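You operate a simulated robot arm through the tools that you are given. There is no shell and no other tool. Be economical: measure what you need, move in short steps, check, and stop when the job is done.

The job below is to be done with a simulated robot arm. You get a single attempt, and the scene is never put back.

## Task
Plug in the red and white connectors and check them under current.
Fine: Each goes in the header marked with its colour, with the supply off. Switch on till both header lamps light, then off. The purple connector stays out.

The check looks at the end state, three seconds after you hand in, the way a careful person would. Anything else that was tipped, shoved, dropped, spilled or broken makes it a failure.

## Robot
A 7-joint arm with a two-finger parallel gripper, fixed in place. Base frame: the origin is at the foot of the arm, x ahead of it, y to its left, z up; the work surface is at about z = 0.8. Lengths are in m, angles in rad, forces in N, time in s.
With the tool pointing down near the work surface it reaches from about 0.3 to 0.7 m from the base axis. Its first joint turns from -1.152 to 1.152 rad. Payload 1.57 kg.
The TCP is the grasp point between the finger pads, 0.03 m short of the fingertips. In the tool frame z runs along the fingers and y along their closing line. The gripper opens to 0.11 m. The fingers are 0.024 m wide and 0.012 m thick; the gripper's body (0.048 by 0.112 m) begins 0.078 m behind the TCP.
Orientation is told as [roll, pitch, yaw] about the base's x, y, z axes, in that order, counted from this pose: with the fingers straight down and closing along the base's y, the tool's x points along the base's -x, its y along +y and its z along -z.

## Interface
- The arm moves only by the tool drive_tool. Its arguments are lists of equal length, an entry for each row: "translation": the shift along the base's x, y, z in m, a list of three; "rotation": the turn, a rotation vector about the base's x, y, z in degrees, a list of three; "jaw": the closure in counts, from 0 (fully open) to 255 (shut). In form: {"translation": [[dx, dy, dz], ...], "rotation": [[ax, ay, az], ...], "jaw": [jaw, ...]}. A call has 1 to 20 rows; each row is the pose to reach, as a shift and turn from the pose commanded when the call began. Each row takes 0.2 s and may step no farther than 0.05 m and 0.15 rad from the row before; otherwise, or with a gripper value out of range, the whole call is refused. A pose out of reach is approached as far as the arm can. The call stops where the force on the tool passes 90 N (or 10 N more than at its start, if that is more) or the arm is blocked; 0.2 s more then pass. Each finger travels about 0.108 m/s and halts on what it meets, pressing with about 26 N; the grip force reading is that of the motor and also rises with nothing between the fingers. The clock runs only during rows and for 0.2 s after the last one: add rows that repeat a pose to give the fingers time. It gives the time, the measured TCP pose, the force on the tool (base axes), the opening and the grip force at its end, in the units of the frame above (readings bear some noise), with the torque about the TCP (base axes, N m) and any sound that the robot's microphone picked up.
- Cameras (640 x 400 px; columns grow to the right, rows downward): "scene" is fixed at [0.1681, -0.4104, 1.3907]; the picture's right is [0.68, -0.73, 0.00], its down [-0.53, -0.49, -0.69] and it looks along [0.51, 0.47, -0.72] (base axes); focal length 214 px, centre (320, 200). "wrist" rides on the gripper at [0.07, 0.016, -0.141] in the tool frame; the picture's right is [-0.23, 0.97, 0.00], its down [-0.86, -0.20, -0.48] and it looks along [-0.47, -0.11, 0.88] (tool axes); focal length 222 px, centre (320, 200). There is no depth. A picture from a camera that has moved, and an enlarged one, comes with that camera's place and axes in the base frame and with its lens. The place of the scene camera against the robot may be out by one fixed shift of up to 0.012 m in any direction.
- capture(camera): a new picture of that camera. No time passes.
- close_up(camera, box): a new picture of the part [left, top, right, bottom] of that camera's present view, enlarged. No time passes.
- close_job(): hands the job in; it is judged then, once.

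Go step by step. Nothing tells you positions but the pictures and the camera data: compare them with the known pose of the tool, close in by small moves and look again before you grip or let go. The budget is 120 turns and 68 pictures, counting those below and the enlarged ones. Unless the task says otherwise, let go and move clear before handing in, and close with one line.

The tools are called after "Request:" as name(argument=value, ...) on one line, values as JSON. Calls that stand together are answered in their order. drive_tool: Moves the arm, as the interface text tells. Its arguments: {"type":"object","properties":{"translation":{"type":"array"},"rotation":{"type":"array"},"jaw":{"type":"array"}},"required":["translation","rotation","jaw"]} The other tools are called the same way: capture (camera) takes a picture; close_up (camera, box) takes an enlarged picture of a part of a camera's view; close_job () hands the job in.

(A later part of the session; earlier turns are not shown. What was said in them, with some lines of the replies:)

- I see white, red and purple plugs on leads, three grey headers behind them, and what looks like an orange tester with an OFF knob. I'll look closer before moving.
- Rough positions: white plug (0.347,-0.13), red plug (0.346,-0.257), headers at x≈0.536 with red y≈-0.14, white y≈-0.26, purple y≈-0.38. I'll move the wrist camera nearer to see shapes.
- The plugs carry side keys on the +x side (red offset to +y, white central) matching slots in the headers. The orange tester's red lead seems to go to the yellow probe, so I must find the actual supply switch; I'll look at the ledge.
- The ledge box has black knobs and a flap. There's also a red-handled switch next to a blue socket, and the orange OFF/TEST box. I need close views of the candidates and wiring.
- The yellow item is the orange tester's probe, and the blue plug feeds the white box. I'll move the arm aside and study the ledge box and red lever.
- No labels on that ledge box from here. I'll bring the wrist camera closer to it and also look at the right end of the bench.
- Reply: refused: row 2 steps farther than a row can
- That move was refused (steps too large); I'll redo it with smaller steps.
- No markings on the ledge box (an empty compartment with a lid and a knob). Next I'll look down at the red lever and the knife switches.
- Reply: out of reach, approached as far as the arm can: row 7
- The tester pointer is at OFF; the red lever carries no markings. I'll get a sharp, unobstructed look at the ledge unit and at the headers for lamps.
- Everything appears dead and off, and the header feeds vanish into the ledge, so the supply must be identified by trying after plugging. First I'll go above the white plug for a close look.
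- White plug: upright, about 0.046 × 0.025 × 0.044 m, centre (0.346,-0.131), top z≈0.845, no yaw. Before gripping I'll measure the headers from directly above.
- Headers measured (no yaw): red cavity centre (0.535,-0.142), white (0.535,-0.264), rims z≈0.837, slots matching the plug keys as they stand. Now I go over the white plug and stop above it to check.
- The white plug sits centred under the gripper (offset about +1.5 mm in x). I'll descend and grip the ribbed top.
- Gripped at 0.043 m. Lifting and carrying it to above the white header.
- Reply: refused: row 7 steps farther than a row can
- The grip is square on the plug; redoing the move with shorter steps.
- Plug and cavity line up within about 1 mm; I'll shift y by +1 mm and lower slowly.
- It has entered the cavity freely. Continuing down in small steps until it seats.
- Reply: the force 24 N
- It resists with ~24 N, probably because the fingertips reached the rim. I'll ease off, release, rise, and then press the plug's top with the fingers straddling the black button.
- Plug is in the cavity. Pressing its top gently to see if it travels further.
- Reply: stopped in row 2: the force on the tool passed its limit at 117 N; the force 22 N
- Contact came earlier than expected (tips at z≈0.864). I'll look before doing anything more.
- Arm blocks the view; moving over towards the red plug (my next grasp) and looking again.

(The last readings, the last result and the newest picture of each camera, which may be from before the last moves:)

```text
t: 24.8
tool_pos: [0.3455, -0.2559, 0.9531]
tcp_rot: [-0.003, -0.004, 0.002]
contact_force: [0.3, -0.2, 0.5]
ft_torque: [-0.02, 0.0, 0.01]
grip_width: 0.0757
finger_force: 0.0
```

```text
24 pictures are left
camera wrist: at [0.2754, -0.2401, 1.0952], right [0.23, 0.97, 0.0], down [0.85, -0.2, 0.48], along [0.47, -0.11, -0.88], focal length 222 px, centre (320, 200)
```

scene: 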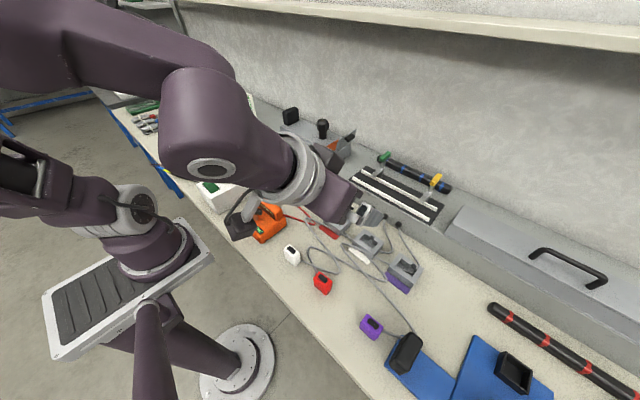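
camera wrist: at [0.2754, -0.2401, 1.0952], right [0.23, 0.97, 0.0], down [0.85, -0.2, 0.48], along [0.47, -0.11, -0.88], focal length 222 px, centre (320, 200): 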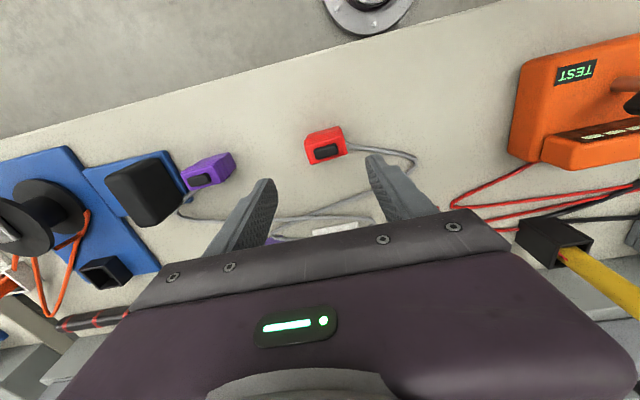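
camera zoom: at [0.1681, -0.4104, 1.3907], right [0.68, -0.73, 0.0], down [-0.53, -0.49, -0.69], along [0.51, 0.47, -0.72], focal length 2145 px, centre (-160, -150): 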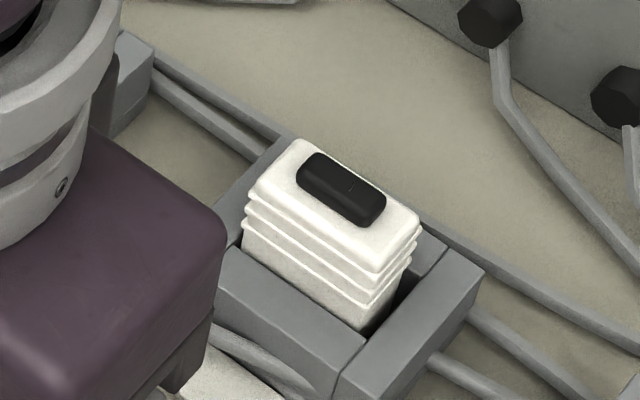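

The white plug stands ~24 mm proud of the rim, so it isn't fully home: the grip slipped rather than the plug seating. I'll look from above/behind to check the key against its slot.

Request:
drive_tool(translation=[[0.04, 0, 0.03], [0.085, 0, 0.03], [0.13, 0, 0.03], [0.175, 0, 0.03], [0.22, -0.01, 0.03], [0.26, -0.02, 0.03], [0.285, -0.025, 0.03]], rotation=[[0, 0, 0], [0, 0, 0], [0, 0, 0], [0, 0, 0], [0, 0, 0], [0, 0, 0], [0, 0, 0]], jaw=[80, 80, 80, 80, 80, 80, 80])

Request:
close_up(camera="wrist", box=[280, 0, 440, 100])

```text
t: 26.4
tool_pos: [0.6136, -0.2773, 0.9815]
tcp_rot: [-0.004, -0.002, 0.0]
contact_force: [0.4, -0.7, -0.2]
ft_torque: [-0.01, 0.06, 0.0]
grip_width: 0.0756
finger_force: 0.0
out of reach, approached as far as the arm can: row 7
```

```text
4.00 times, centred on (360, 50) of wrist
camera zoom: at [0.5435, -0.2621, 1.1246], right [0.23, 0.97, 0.0], down [0.85, -0.2, 0.48], along [0.47, -0.11, -0.88], focal length 888 px, centre (160, 800)
```

zoom: 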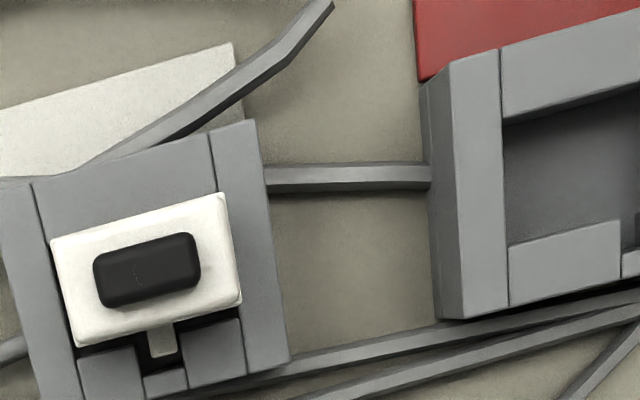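

The key sits right in its slot, so it simply needs insertion force. I'll press slowly, straddling the button.

Request:
drive_tool(translation=[[-0.04, 0.008, 0], [-0.0785, 0.015, -0.02], [-0.0785, 0.015, -0.06], [-0.0785, 0.015, -0.083], [-0.0785, 0.015, -0.087], [-0.0785, 0.015, -0.089], [-0.0785, 0.015, -0.09], [-0.0785, 0.015, -0.091], [-0.0785, 0.015, -0.092], [-0.0785, 0.015, -0.093], [-0.0785, 0.015, -0.094], [-0.0785, 0.015, -0.095], [-0.0785, 0.015, -0.096], [-0.0785, 0.015, -0.097]], rotation=[[0, 0, 0], [0, 0, 0], [0, 0, 0], [0, 0, 0], [0, 0, 0], [0, 0, 0], [0, 0, 0], [0, 0, 0], [0, 0, 0], [0, 0, 0], [0, 0, 0], [0, 0, 0], [0, 0, 0], [0, 0, 0]], jaw=[183, 183, 183, 183, 183, 183, 183, 183, 183, 183, 183, 183, 183, 183])

```text
t: 28.7
tool_pos: [0.5372, -0.2641, 0.895]
tcp_rot: [-0.008, -0.012, 0.003]
contact_force: [-1.0, 1.4, 19.7]
ft_torque: [0.29, 0.14, 0.03]
grip_width: 0.0316
finger_force: 0.8
stopped in row 11: the force on the tool passed its limit at 92 N (the readings are from after the stop); the commanded pose is now the measured one
```

No movement at 92 N: the cavity is only ~20 mm deep, so the plug is bottomed out with its ribbed grip above the rim. Now I rise and go over the red plug.

Request:
drive_tool(translation=[[0, 0, 0.03], [-0.01, 0, 0.06], [-0.055, 0.003, 0.06], [-0.1, 0.005, 0.06], [-0.145, 0.006, 0.05], [-0.191, 0.007, 0.04], [-0.191, 0.007, 0.02], [-0.191, 0.007, 0.02]], rotation=[[0, 0, 0], [0, 0, 0], [0, 0, 0], [0, 0, 0], [0, 0, 0], [0, 0, 0], [0, 0, 0], [0, 0, 0]], jaw=[183, 183, 120, 80, 80, 80, 80, 80])

Request:
close_up(camera="wrist", box=[220, 60, 420, 185])

```text
t: 30.5
tool_pos: [0.3461, -0.2569, 0.9127]
tcp_rot: [-0.007, -0.008, 0.002]
contact_force: [0.4, -0.2, 0.4]
ft_torque: [-0.01, -0.02, -0.02]
grip_width: 0.0756
finger_force: 0.1
```

```text
3.20 times, centred on (320, 122) of wrist
camera zoom: at [0.2746, -0.2401, 1.0555], right [0.23, 0.97, 0.0], down [0.85, -0.19, 0.49], along [0.47, -0.11, -0.87], focal length 711 px, centre (320, 448)
```

zoom: 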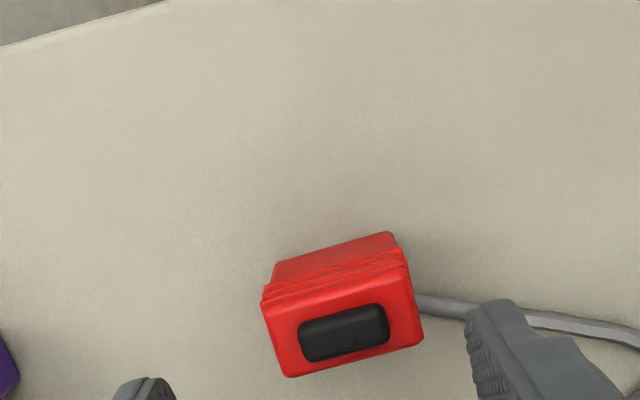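

Red plug centre (0.347,-0.250), yaw about +3°. I'll match that yaw, correct a small tilt, descend and grip.

Request:
drive_tool(translation=[[0.001, 0.0065, -0.01], [0.001, 0.0065, -0.03], [0.001, 0.0065, -0.052], [0.001, 0.0065, -0.052], [0.001, 0.0065, -0.052], [0.001, 0.0065, -0.052], [0.001, 0.0065, -0.052]], rotation=[[0.4, 0.45, 3], [0.4, 0.45, 3], [0.4, 0.45, 3], [0.4, 0.45, 3], [0.4, 0.45, 3], [0.4, 0.45, 3], [0.4, 0.45, 3]], jaw=[80, 80, 80, 110, 150, 200, 200])

Request:
close_up(camera="wrist", box=[220, 90, 420, 215])

```text
t: 32.1
tool_pos: [0.3451, -0.2504, 0.8608]
tcp_rot: [-0.001, -0.001, 0.054]
contact_force: [-0.2, -0.7, -1.2]
ft_torque: [0.02, 0.01, -0.03]
grip_width: 0.0431
finger_force: 25.7
```

```text
3.20 times, centred on (320, 152) of wrist
camera zoom: at [0.2754, -0.2382, 1.0037], right [0.17, 0.98, 0.0], down [0.86, -0.15, 0.48], along [0.47, -0.08, -0.88], focal length 711 px, centre (320, 352)
```

zoom: 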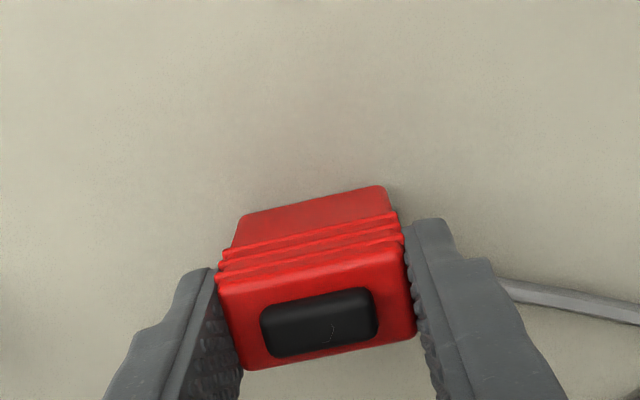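

Red plug gripped squarely. Lifting, squaring the yaw, and carrying it above the red header.

Request:
drive_tool(translation=[[0, 0, 0.03], [0, 0, 0.07], [0.035, 0.02, 0.08], [0.075, 0.043, 0.08], [0.115, 0.066, 0.08], [0.155, 0.089, 0.08], [0.1885, 0.1087, 0.08], [0.1885, 0.1087, 0.08]], rotation=[[0, 0, 0], [0, 0, -1], [0, 0, -2], [0, 0, -3.1], [0, 0, -3.1], [0, 0, -3.1], [0, 0, -3.1], [0, 0, -3.1]], jaw=[200, 200, 200, 200, 200, 200, 200, 200])

Request:
close_up(camera="wrist", box=[220, 90, 420, 215])

```text
t: 33.9
tool_pos: [0.535, -0.1409, 0.9423]
tcp_rot: [0.002, -0.002, 0.0]
contact_force: [-0.2, 0.2, 1.0]
ft_torque: [-0.01, 0.02, 0.01]
grip_width: 0.0428
finger_force: 26.6
```

```text
3.20 times, centred on (320, 152) of wrist
camera zoom: at [0.4645, -0.1251, 1.0845], right [0.23, 0.97, 0.0], down [0.86, -0.2, 0.48], along [0.47, -0.11, -0.88], focal length 711 px, centre (320, 352)
```

zoom: 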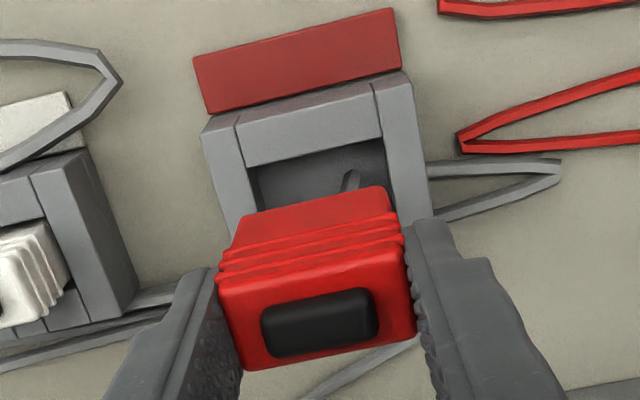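

Alignment looks good to within ~1–2 mm; shifting y by +1 mm and lowering slowly.

Request:
drive_tool(translation=[[0, 0.001, -0.015], [0, 0.001, -0.03], [0, 0.001, -0.04], [0, 0.001, -0.044], [0, 0.001, -0.048], [0, 0.001, -0.052], [0, 0.001, -0.056], [0, 0.001, -0.06], [0, 0.001, -0.064], [0, 0.001, -0.067]], rotation=[[0, 0, 0], [0, 0, 0], [0, 0, 0], [0, 0, 0], [0, 0, 0], [0, 0, 0], [0, 0, 0], [0, 0, 0], [0, 0, 0], [0, 0, 0]], jaw=[200, 200, 200, 200, 200, 200, 200, 200, 200, 200])

```text
t: 36.1
tool_pos: [0.5352, -0.1394, 0.8737]
tcp_rot: [0.001, 0.0, 0.0]
contact_force: [-0.1, -0.1, -0.3]
ft_torque: [0.03, -0.02, -0.01]
grip_width: 0.0431
finger_force: 25.9
```

Free so far at z=0.874. Continuing in 1 mm steps to feel the bottom.

Request:
drive_tool(translation=[[0, 0, -0.001], [0, 0, -0.002], [0, 0, -0.003], [0, 0, -0.004], [0, 0, -0.005]], rotation=[[0, 0, 0], [0, 0, 0], [0, 0, 0], [0, 0, 0], [0, 0, 0]], jaw=[200, 200, 200, 200, 200])

```text
t: 37.3
tool_pos: [0.5352, -0.1405, 0.8692]
tcp_rot: [0.0, -0.002, 0.0]
contact_force: [-5.1, 3.2, 22.7]
ft_torque: [0.19, 0.18, 0.04]
grip_width: 0.0429
finger_force: 25.8
```

Resistance 23 N now. Checking how red and white sit relative to each other.

Request:
close_up(camera="scene", box=[310, 190, 406, 250])

```text
6.67 times, centred on (358, 220) of scene
camera zoom: at [0.1676, -0.4102, 1.3908], right [0.68, -0.73, 0.0], down [-0.52, -0.49, -0.69], along [0.51, 0.47, -0.72], focal length 1430 px, centre (67, 67)
```

zoom: 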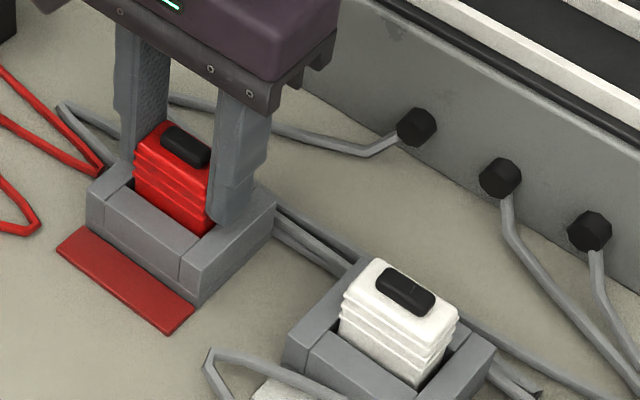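

They look alike. I'll release red, rise, and probe its top slowly to compare the height with white's.

Request:
drive_tool(translation=[[0, 0, 0.002], [0, 0, 0.002], [0, 0, 0.002], [0, 0, 0.025], [0, 0, 0.045], [0, 0, 0.045], [0, 0, 0.031], [0, 0, 0.028], [0, 0, 0.026], [0, 0, 0.024], [0, 0, 0.022], [0, 0, 0.02], [0, 0, 0.018], [0, 0, 0.016], [0, 0, 0.014], [0, 0, 0.012]], rotation=[[0, 0, 0], [0, 0, 0], [0, 0, 0], [0, 0, 0], [0, 0, 0], [0, 0, 0], [0, 0, 0], [0, 0, 0], [0, 0, 0], [0, 0, 0], [0, 0, 0], [0, 0, 0], [0, 0, 0], [0, 0, 0], [0, 0, 0], [0, 0, 0]], jaw=[200, 125, 125, 125, 183, 183, 183, 183, 183, 183, 183, 183, 183, 183, 183, 183])

```text
t: 39.9
tool_pos: [0.5374, -0.1424, 0.8946]
tcp_rot: [-0.002, -0.008, 0.002]
contact_force: [-3.2, 1.4, 21.9]
ft_torque: [0.18, 0.18, -0.01]
grip_width: 0.031
finger_force: 0.1
stopped in row 12: the force on the tool passed its limit at 96 N (the readings are from after the stop); the commanded pose is now the measured one
```

Same stop height as white (TCP 0.8946), so both plugs are bottomed identically. I'll rise clear and look for any lamp changes.

Request:
drive_tool(translation=[[0, 0, 0.03], [-0.02, 0.02, 0.07], [-0.04, 0.05, 0.1], [-0.06, 0.09, 0.12], [-0.08, 0.13, 0.14], [-0.09, 0.17, 0.16], [-0.09, 0.21, 0.17], [-0.09, 0.25, 0.17], [-0.08, 0.29, 0.17], [-0.07, 0.33, 0.17], [-0.06, 0.37, 0.17]], rotation=[[0, 0.4, 0], [0, 0.4, 0], [0, 0.4, 0], [0, 0.4, 0], [0, 0.4, 0], [0, 0.4, 0], [0, 0.4, 0], [0, 0.4, 0], [0, 0.4, 0], [0, 0.4, 0], [0, 0.4, 0]], jaw=[183, 120, 100, 100, 100, 100, 100, 100, 100, 100, 100])

Request:
close_up(camera="scene", box=[310, 190, 438, 270])

Request:
capture(camera="wrist")

```text
t: 42.3
tool_pos: [0.477, 0.2297, 1.0637]
tcp_rot: [-0.003, 0.003, 0.002]
contact_force: [-0.2, 0.0, -0.9]
ft_torque: [-0.02, 0.01, 0.01]
grip_width: 0.067
finger_force: 0.0
```

```text
5.00 times, centred on (374, 230) of scene
camera zoom: at [0.1681, -0.4105, 1.3907], right [0.68, -0.73, 0.0], down [-0.53, -0.49, -0.69], along [0.51, 0.47, -0.72], focal length 1072 px, centre (50, 50)
```

zoom: 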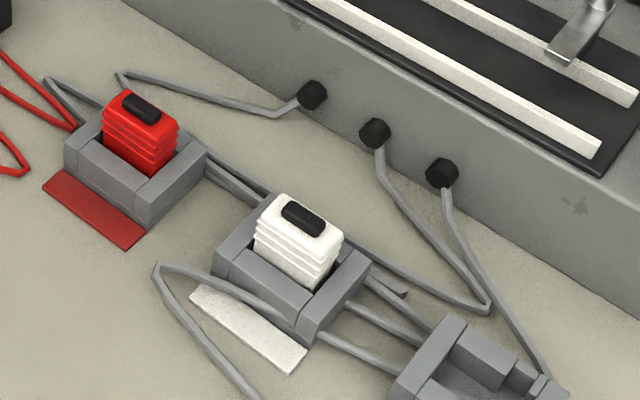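

```text
17 pictures are left
camera wrist: at [0.4078, 0.2459, 1.2063], right [0.23, 0.97, 0.0], down [0.86, -0.2, 0.48], along [0.46, -0.11, -0.88], focal length 222 px, centre (320, 200)
```

wrist: 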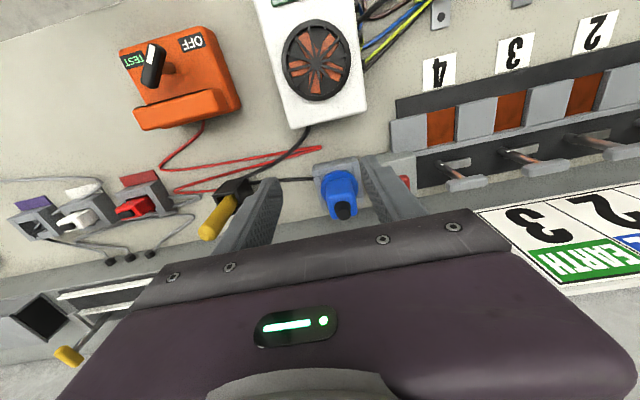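

Nothing is lit, so the supply is off. The unmarked red-handled isolator looks like the bench supply; its handle is a bar along x near (0.584,0.336,0.90). Moving above it to check.

Request:
drive_tool(translation=[[0.03, 0.03, 0], [0.06, 0.06, -0.02], [0.09, 0.09, -0.03], [0.107, 0.1063, -0.06], [0.107, 0.1063, -0.085], [0.107, 0.1063, -0.085]], rotation=[[0, 0, 0], [0, 0, 0], [0, 0, 0], [0, 0, 0], [0, 0, 0], [0, 0, 0]], jaw=[100, 100, 100, 100, 100, 100])

Request:
close_up(camera="wrist", box=[220, 90, 420, 215])

```text
t: 43.7
tool_pos: [0.5836, 0.3352, 0.9778]
tcp_rot: [-0.003, 0.004, 0.001]
contact_force: [0.4, 0.1, -0.1]
ft_torque: [0.02, -0.03, 0.02]
grip_width: 0.067
finger_force: 0.0
out of reach, approached as far as the arm can: row 4
```

```text
3.20 times, centred on (320, 152) of wrist
camera zoom: at [0.5144, 0.3511, 1.1202], right [0.23, 0.97, 0.0], down [0.86, -0.2, 0.48], along [0.46, -0.11, -0.88], focal length 711 px, centre (320, 352)
```

zoom: 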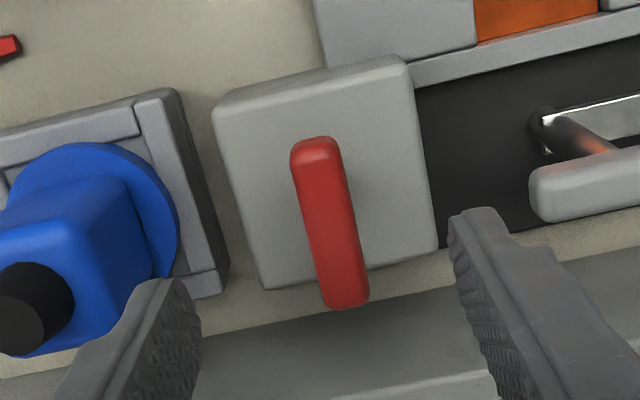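

Handle centre confirmed at (0.584,0.337), bar along x. Narrowing jaws, descending and gripping the handle.

Request:
drive_tool(translation=[[0, 0.002, 0], [0, 0.002, 0], [0, 0.002, -0.03], [0, 0.002, -0.055], [0, 0.002, -0.067], [0, 0.002, -0.067], [0, 0.002, -0.067], [0, 0.002, -0.067]], rotation=[[0, 0, 0], [0, 0, 0], [0, 0, 0], [0, 0, 0], [0, 0, 0], [0, 0, 0], [0, 0, 0], [0, 0, 0]], jaw=[160, 160, 160, 160, 160, 200, 235, 235])

```text
t: 45.5
tool_pos: [0.5842, 0.3373, 0.9109]
tcp_rot: [0.0, 0.002, 0.002]
contact_force: [-0.2, 0.9, -3.4]
ft_torque: [0.15, -0.59, -0.02]
grip_width: 0.016
finger_force: 31.6
```

Handle gripped (16 mm). Trying a small clockwise turn to feel whether it moves.

Request:
drive_tool(translation=[[0, 0, 0], [0, 0, 0], [0, 0, 0]], rotation=[[0, 0, -4], [0, 0, -8], [0, 0, -12]], jaw=[235, 235, 235])

```text
t: 46.3
tool_pos: [0.5836, 0.3384, 0.9101]
tcp_rot: [0.0, 0.001, -0.211]
contact_force: [9.5, 10.6, -7.4]
ft_torque: [0.08, 0.19, 0.03]
grip_width: 0.0157
finger_force: 31.5
```

It turned (yaw -0.21) with little torque but ~14 N sideways. Looking before going on.

Request:
close_up(camera="wrist", box=[220, 90, 420, 215])

Request:
close_up(camera="scene", box=[200, 90, 360, 190])

```text
3.20 times, centred on (320, 152) of wrist
camera zoom: at [0.5193, 0.3682, 1.0536], right [0.42, 0.91, 0.0], down [0.8, -0.37, 0.48], along [0.43, -0.2, -0.88], focal length 711 px, centre (320, 352)
```

zoom: 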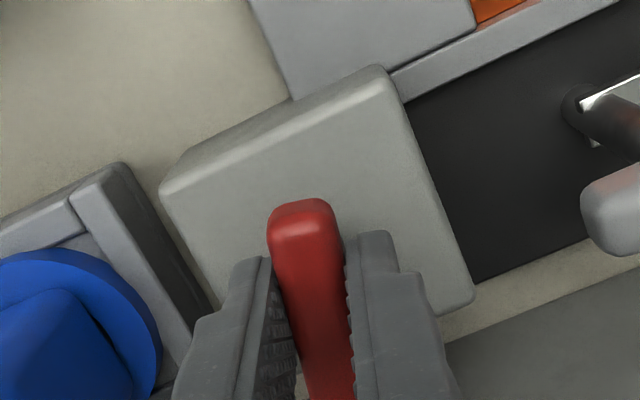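

```text
4.00 times, centred on (280, 140) of scene
camera zoom: at [0.1685, -0.4101, 1.3908], right [0.68, -0.73, 0.0], down [-0.53, -0.49, -0.69], along [0.51, 0.47, -0.72], focal length 858 px, centre (480, 440)
```

zoom: 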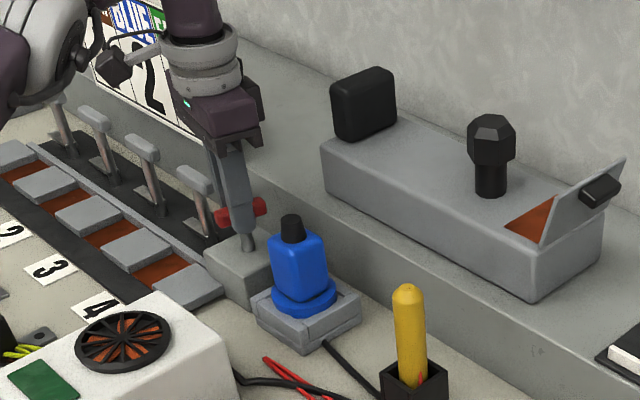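

The isolator handle turns with the gripper on a vertical stem. Continuing clockwise with slight compensation for the axis offset.

Request:
drive_tool(translation=[[0.0006, 0.0006, 0], [0.0012, 0.0009, 0], [0.0018, 0.0011, 0], [0.0024, 0.0012, 0], [0.003, 0.0012, 0]], rotation=[[0, 0, -6.6], [0, 0, -13.2], [0, 0, -19.8], [0, 0, -26.4], [0, 0, -33]], jaw=[235, 235, 235, 235, 235])

```text
t: 47.5
tool_pos: [0.5861, 0.3395, 0.9103]
tcp_rot: [-0.002, 0.004, -0.785]
contact_force: [-7.3, 14.0, -3.7]
ft_torque: [0.12, -0.36, -0.03]
grip_width: 0.0154
finger_force: 30.6
```

Forces stay modest; updating the axis estimate and turning the remaining 45°.

Request:
drive_tool(translation=[[-0.0003, 0.0015, 0], [0.0002, 0.0019, 0], [0.0007, 0.0022, 0], [0.0012, 0.0024, 0], [0.0017, 0.0025, 0], [0.0022, 0.0025, 0], [0.0026, 0.0024, 0]], rotation=[[0, 0, -6.4], [0, 0, -12.8], [0, 0, -19.3], [0, 0, -25.7], [0, 0, -32.1], [0, 0, -38.5], [0, 0, -45]], jaw=[235, 235, 235, 235, 235, 235, 235])

Request:
close_up(camera="scene", box=[180, 100, 436, 260])

```text
t: 49.1
tool_pos: [0.5872, 0.3394, 0.9112]
tcp_rot: [-0.005, -0.001, -1.571]
contact_force: [-26.5, -16.8, -2.1]
ft_torque: [0.34, -0.03, -0.01]
grip_width: 0.0155
finger_force: 31.4
```

```text
2.50 times, centred on (308, 180) of scene
camera zoom: at [0.1675, -0.4109, 1.3907], right [0.68, -0.73, 0.0], down [-0.52, -0.49, -0.69], along [0.51, 0.47, -0.72], focal length 536 px, centre (350, 250)
```

zoom: 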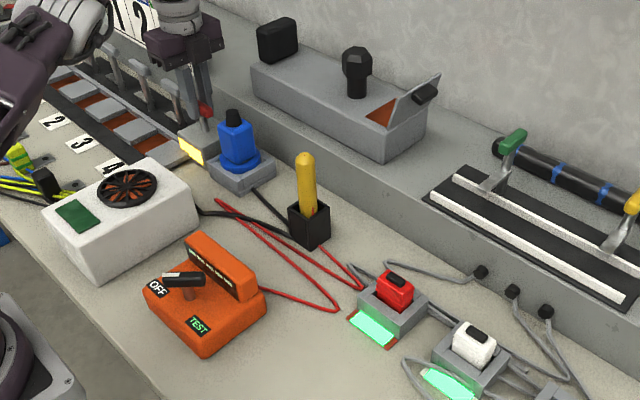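

The isolator is the supply: both the red and white header lamps light green and the isolator's window lights yellow. Now turning it back off.

Request:
drive_tool(translation=[[-0.002, -0.0013, 0], [-0.0022, -0.0012, 0], [-0.0024, -0.0011, 0], [-0.0026, -0.0011, 0], [-0.0028, -0.0011, 0], [-0.003, -0.0011, 0], [-0.0032, -0.0012, 0], [-0.0036, -0.0015, 0], [-0.004, -0.0018, 0], [-0.0044, -0.0022, 0], [-0.0048, -0.0026, 0], [-0.0051, -0.003, 0], [-0.0054, -0.0033, 0], [-0.0056, -0.0036, 0], [-0.0056, -0.0036, 0]], rotation=[[0, 0, 6.4], [0, 0, 12.8], [0, 0, 19.2], [0, 0, 25.7], [0, 0, 32.1], [0, 0, 38.5], [0, 0, 45], [0, 0, 51.4], [0, 0, 57.8], [0, 0, 64.2], [0, 0, 70.7], [0, 0, 77.1], [0, 0, 83.5], [0, 0, 90], [0, 0, 90]], jaw=[235, 235, 235, 235, 235, 235, 235, 235, 235, 235, 235, 235, 235, 235, 235])

Request:
close_up(camera="scene", box=[180, 100, 436, 260])

```text
t: 52.3
tool_pos: [0.5842, 0.3378, 0.9115]
tcp_rot: [0.001, -0.002, 0.003]
contact_force: [26.4, 8.1, -10.8]
ft_torque: [0.04, -0.62, -0.09]
grip_width: 0.0159
finger_force: 31.4
```

```text
2.50 times, centred on (308, 180) of scene
camera zoom: at [0.169, -0.4101, 1.3907], right [0.68, -0.73, 0.0], down [-0.53, -0.49, -0.69], along [0.51, 0.47, -0.72], focal length 536 px, centre (350, 250)
```

zoom: 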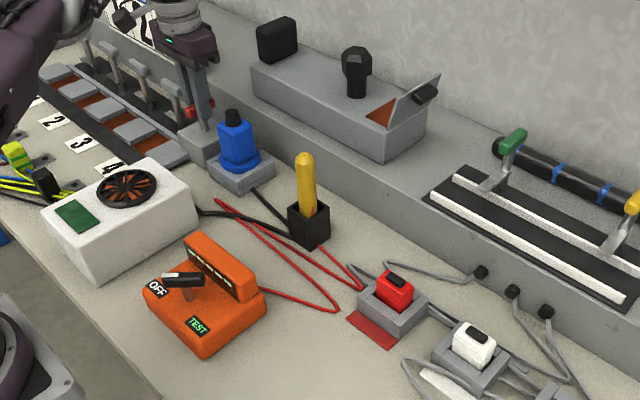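

All lamps are dark again, so the supply is off. Releasing the handle gently (easing the sideways load first) and rising clear.

Request:
drive_tool(translation=[[0.002, 0.0007, 0], [0.002, 0.0007, 0], [0.002, 0.0007, 0], [0.002, 0.0007, 0.03], [0.002, 0.0007, 0.07], [-0.02, -0.02, 0.11], [-0.06, -0.02, 0.13], [-0.1, -0.02, 0.15]], rotation=[[0, 0, 0], [0, 0, 0], [0, 0, 0], [0, 0, 0], [0, 0, 0], [0, 0, 0], [0, 0, 0], [0, 0, 0]], jaw=[235, 160, 160, 160, 160, 160, 160, 160])

Request:
capture(camera="scene")

Request:
close_up(camera="wrist", box=[240, 60, 440, 185])

```text
refused: row 6 steps farther than a row can; nothing moved
```

```text
11 pictures are left
```

scene: 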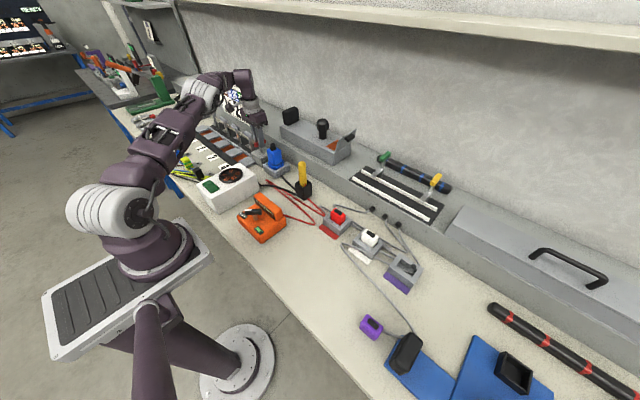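

```text
3.20 times, centred on (340, 122) of wrist
camera zoom: at [0.5154, 0.3533, 1.0541], right [0.23, 0.97, 0.0], down [0.85, -0.2, 0.48], along [0.47, -0.11, -0.88], focal length 711 px, centre (256, 448)
```

zoom: 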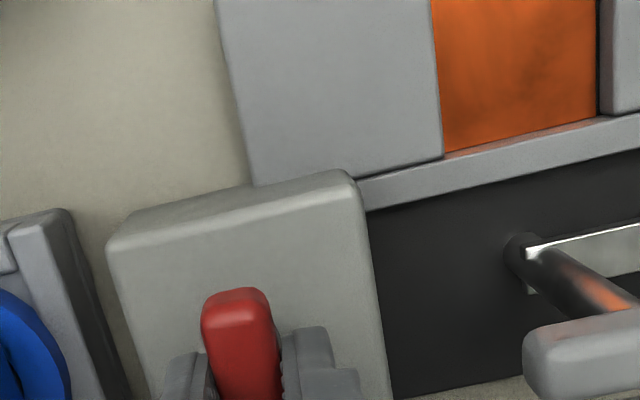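

The move was refused for step size; repeating with smaller steps.

Request:
drive_tool(translation=[[0.002, 0.0007, 0], [0.002, 0.0007, 0], [0.002, 0.0007, 0], [0.002, 0.0007, 0.03], [0.002, 0.0007, 0.07], [-0.01, -0.01, 0.1], [-0.04, -0.02, 0.12], [-0.08, -0.02, 0.14], [-0.12, -0.02, 0.15]], rotation=[[0, 0, 0], [0, 0, 0], [0, 0, 0], [0, 0, 0], [0, 0, 0], [0, 0, 0], [0, 0, 0], [0, 0, 0], [0, 0, 0]], jaw=[235, 160, 160, 160, 160, 160, 160, 160, 160])

Request:
close_up(camera="scene", box=[180, 100, 436, 260])

Request:
capture(camera="wrist")

```text
t: 54.3
tool_pos: [0.4638, 0.318, 1.0607]
tcp_rot: [-0.001, 0.005, -0.001]
contact_force: [0.1, -0.6, 0.2]
ft_torque: [-0.02, -0.05, -0.01]
grip_width: 0.0409
finger_force: 0.0
out of reach, approached as far as the arm can: row 5
```

```text
2.50 times, centred on (308, 180) of scene
camera zoom: at [0.1681, -0.4105, 1.3907], right [0.68, -0.73, 0.0], down [-0.53, -0.49, -0.69], along [0.51, 0.47, -0.72], focal length 536 px, centre (350, 250)
```

zoom: 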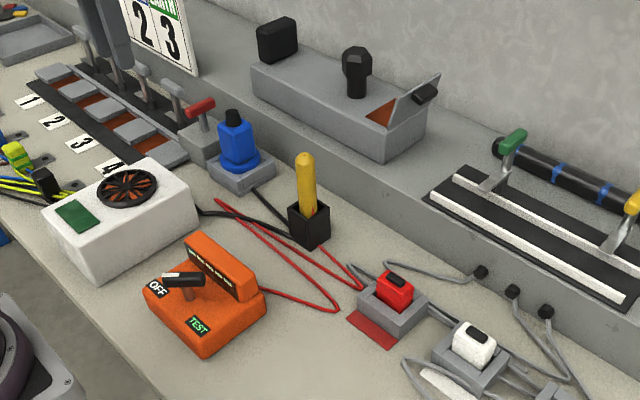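

```text
8 pictures are left
camera wrist: at [0.3948, 0.3329, 1.2038], right [0.23, 0.97, 0.0], down [0.86, -0.2, 0.48], along [0.46, -0.11, -0.88], focal length 222 px, centre (320, 200)
```

wrist: 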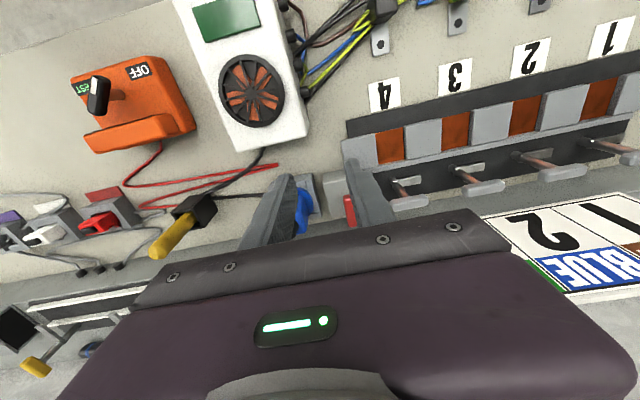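

The lamps are dark, the isolator handle is back where it started, both plugs are seated and the purple connector is untouched. The arm is clear, so I'm handing in.

Request:
close_job()

```text
The job is handed in.
```

The red and white connectors are plugged into their matching headers. Both header lamps lit when I switched the supply on, the supply is off again, and the purple connector was left out.
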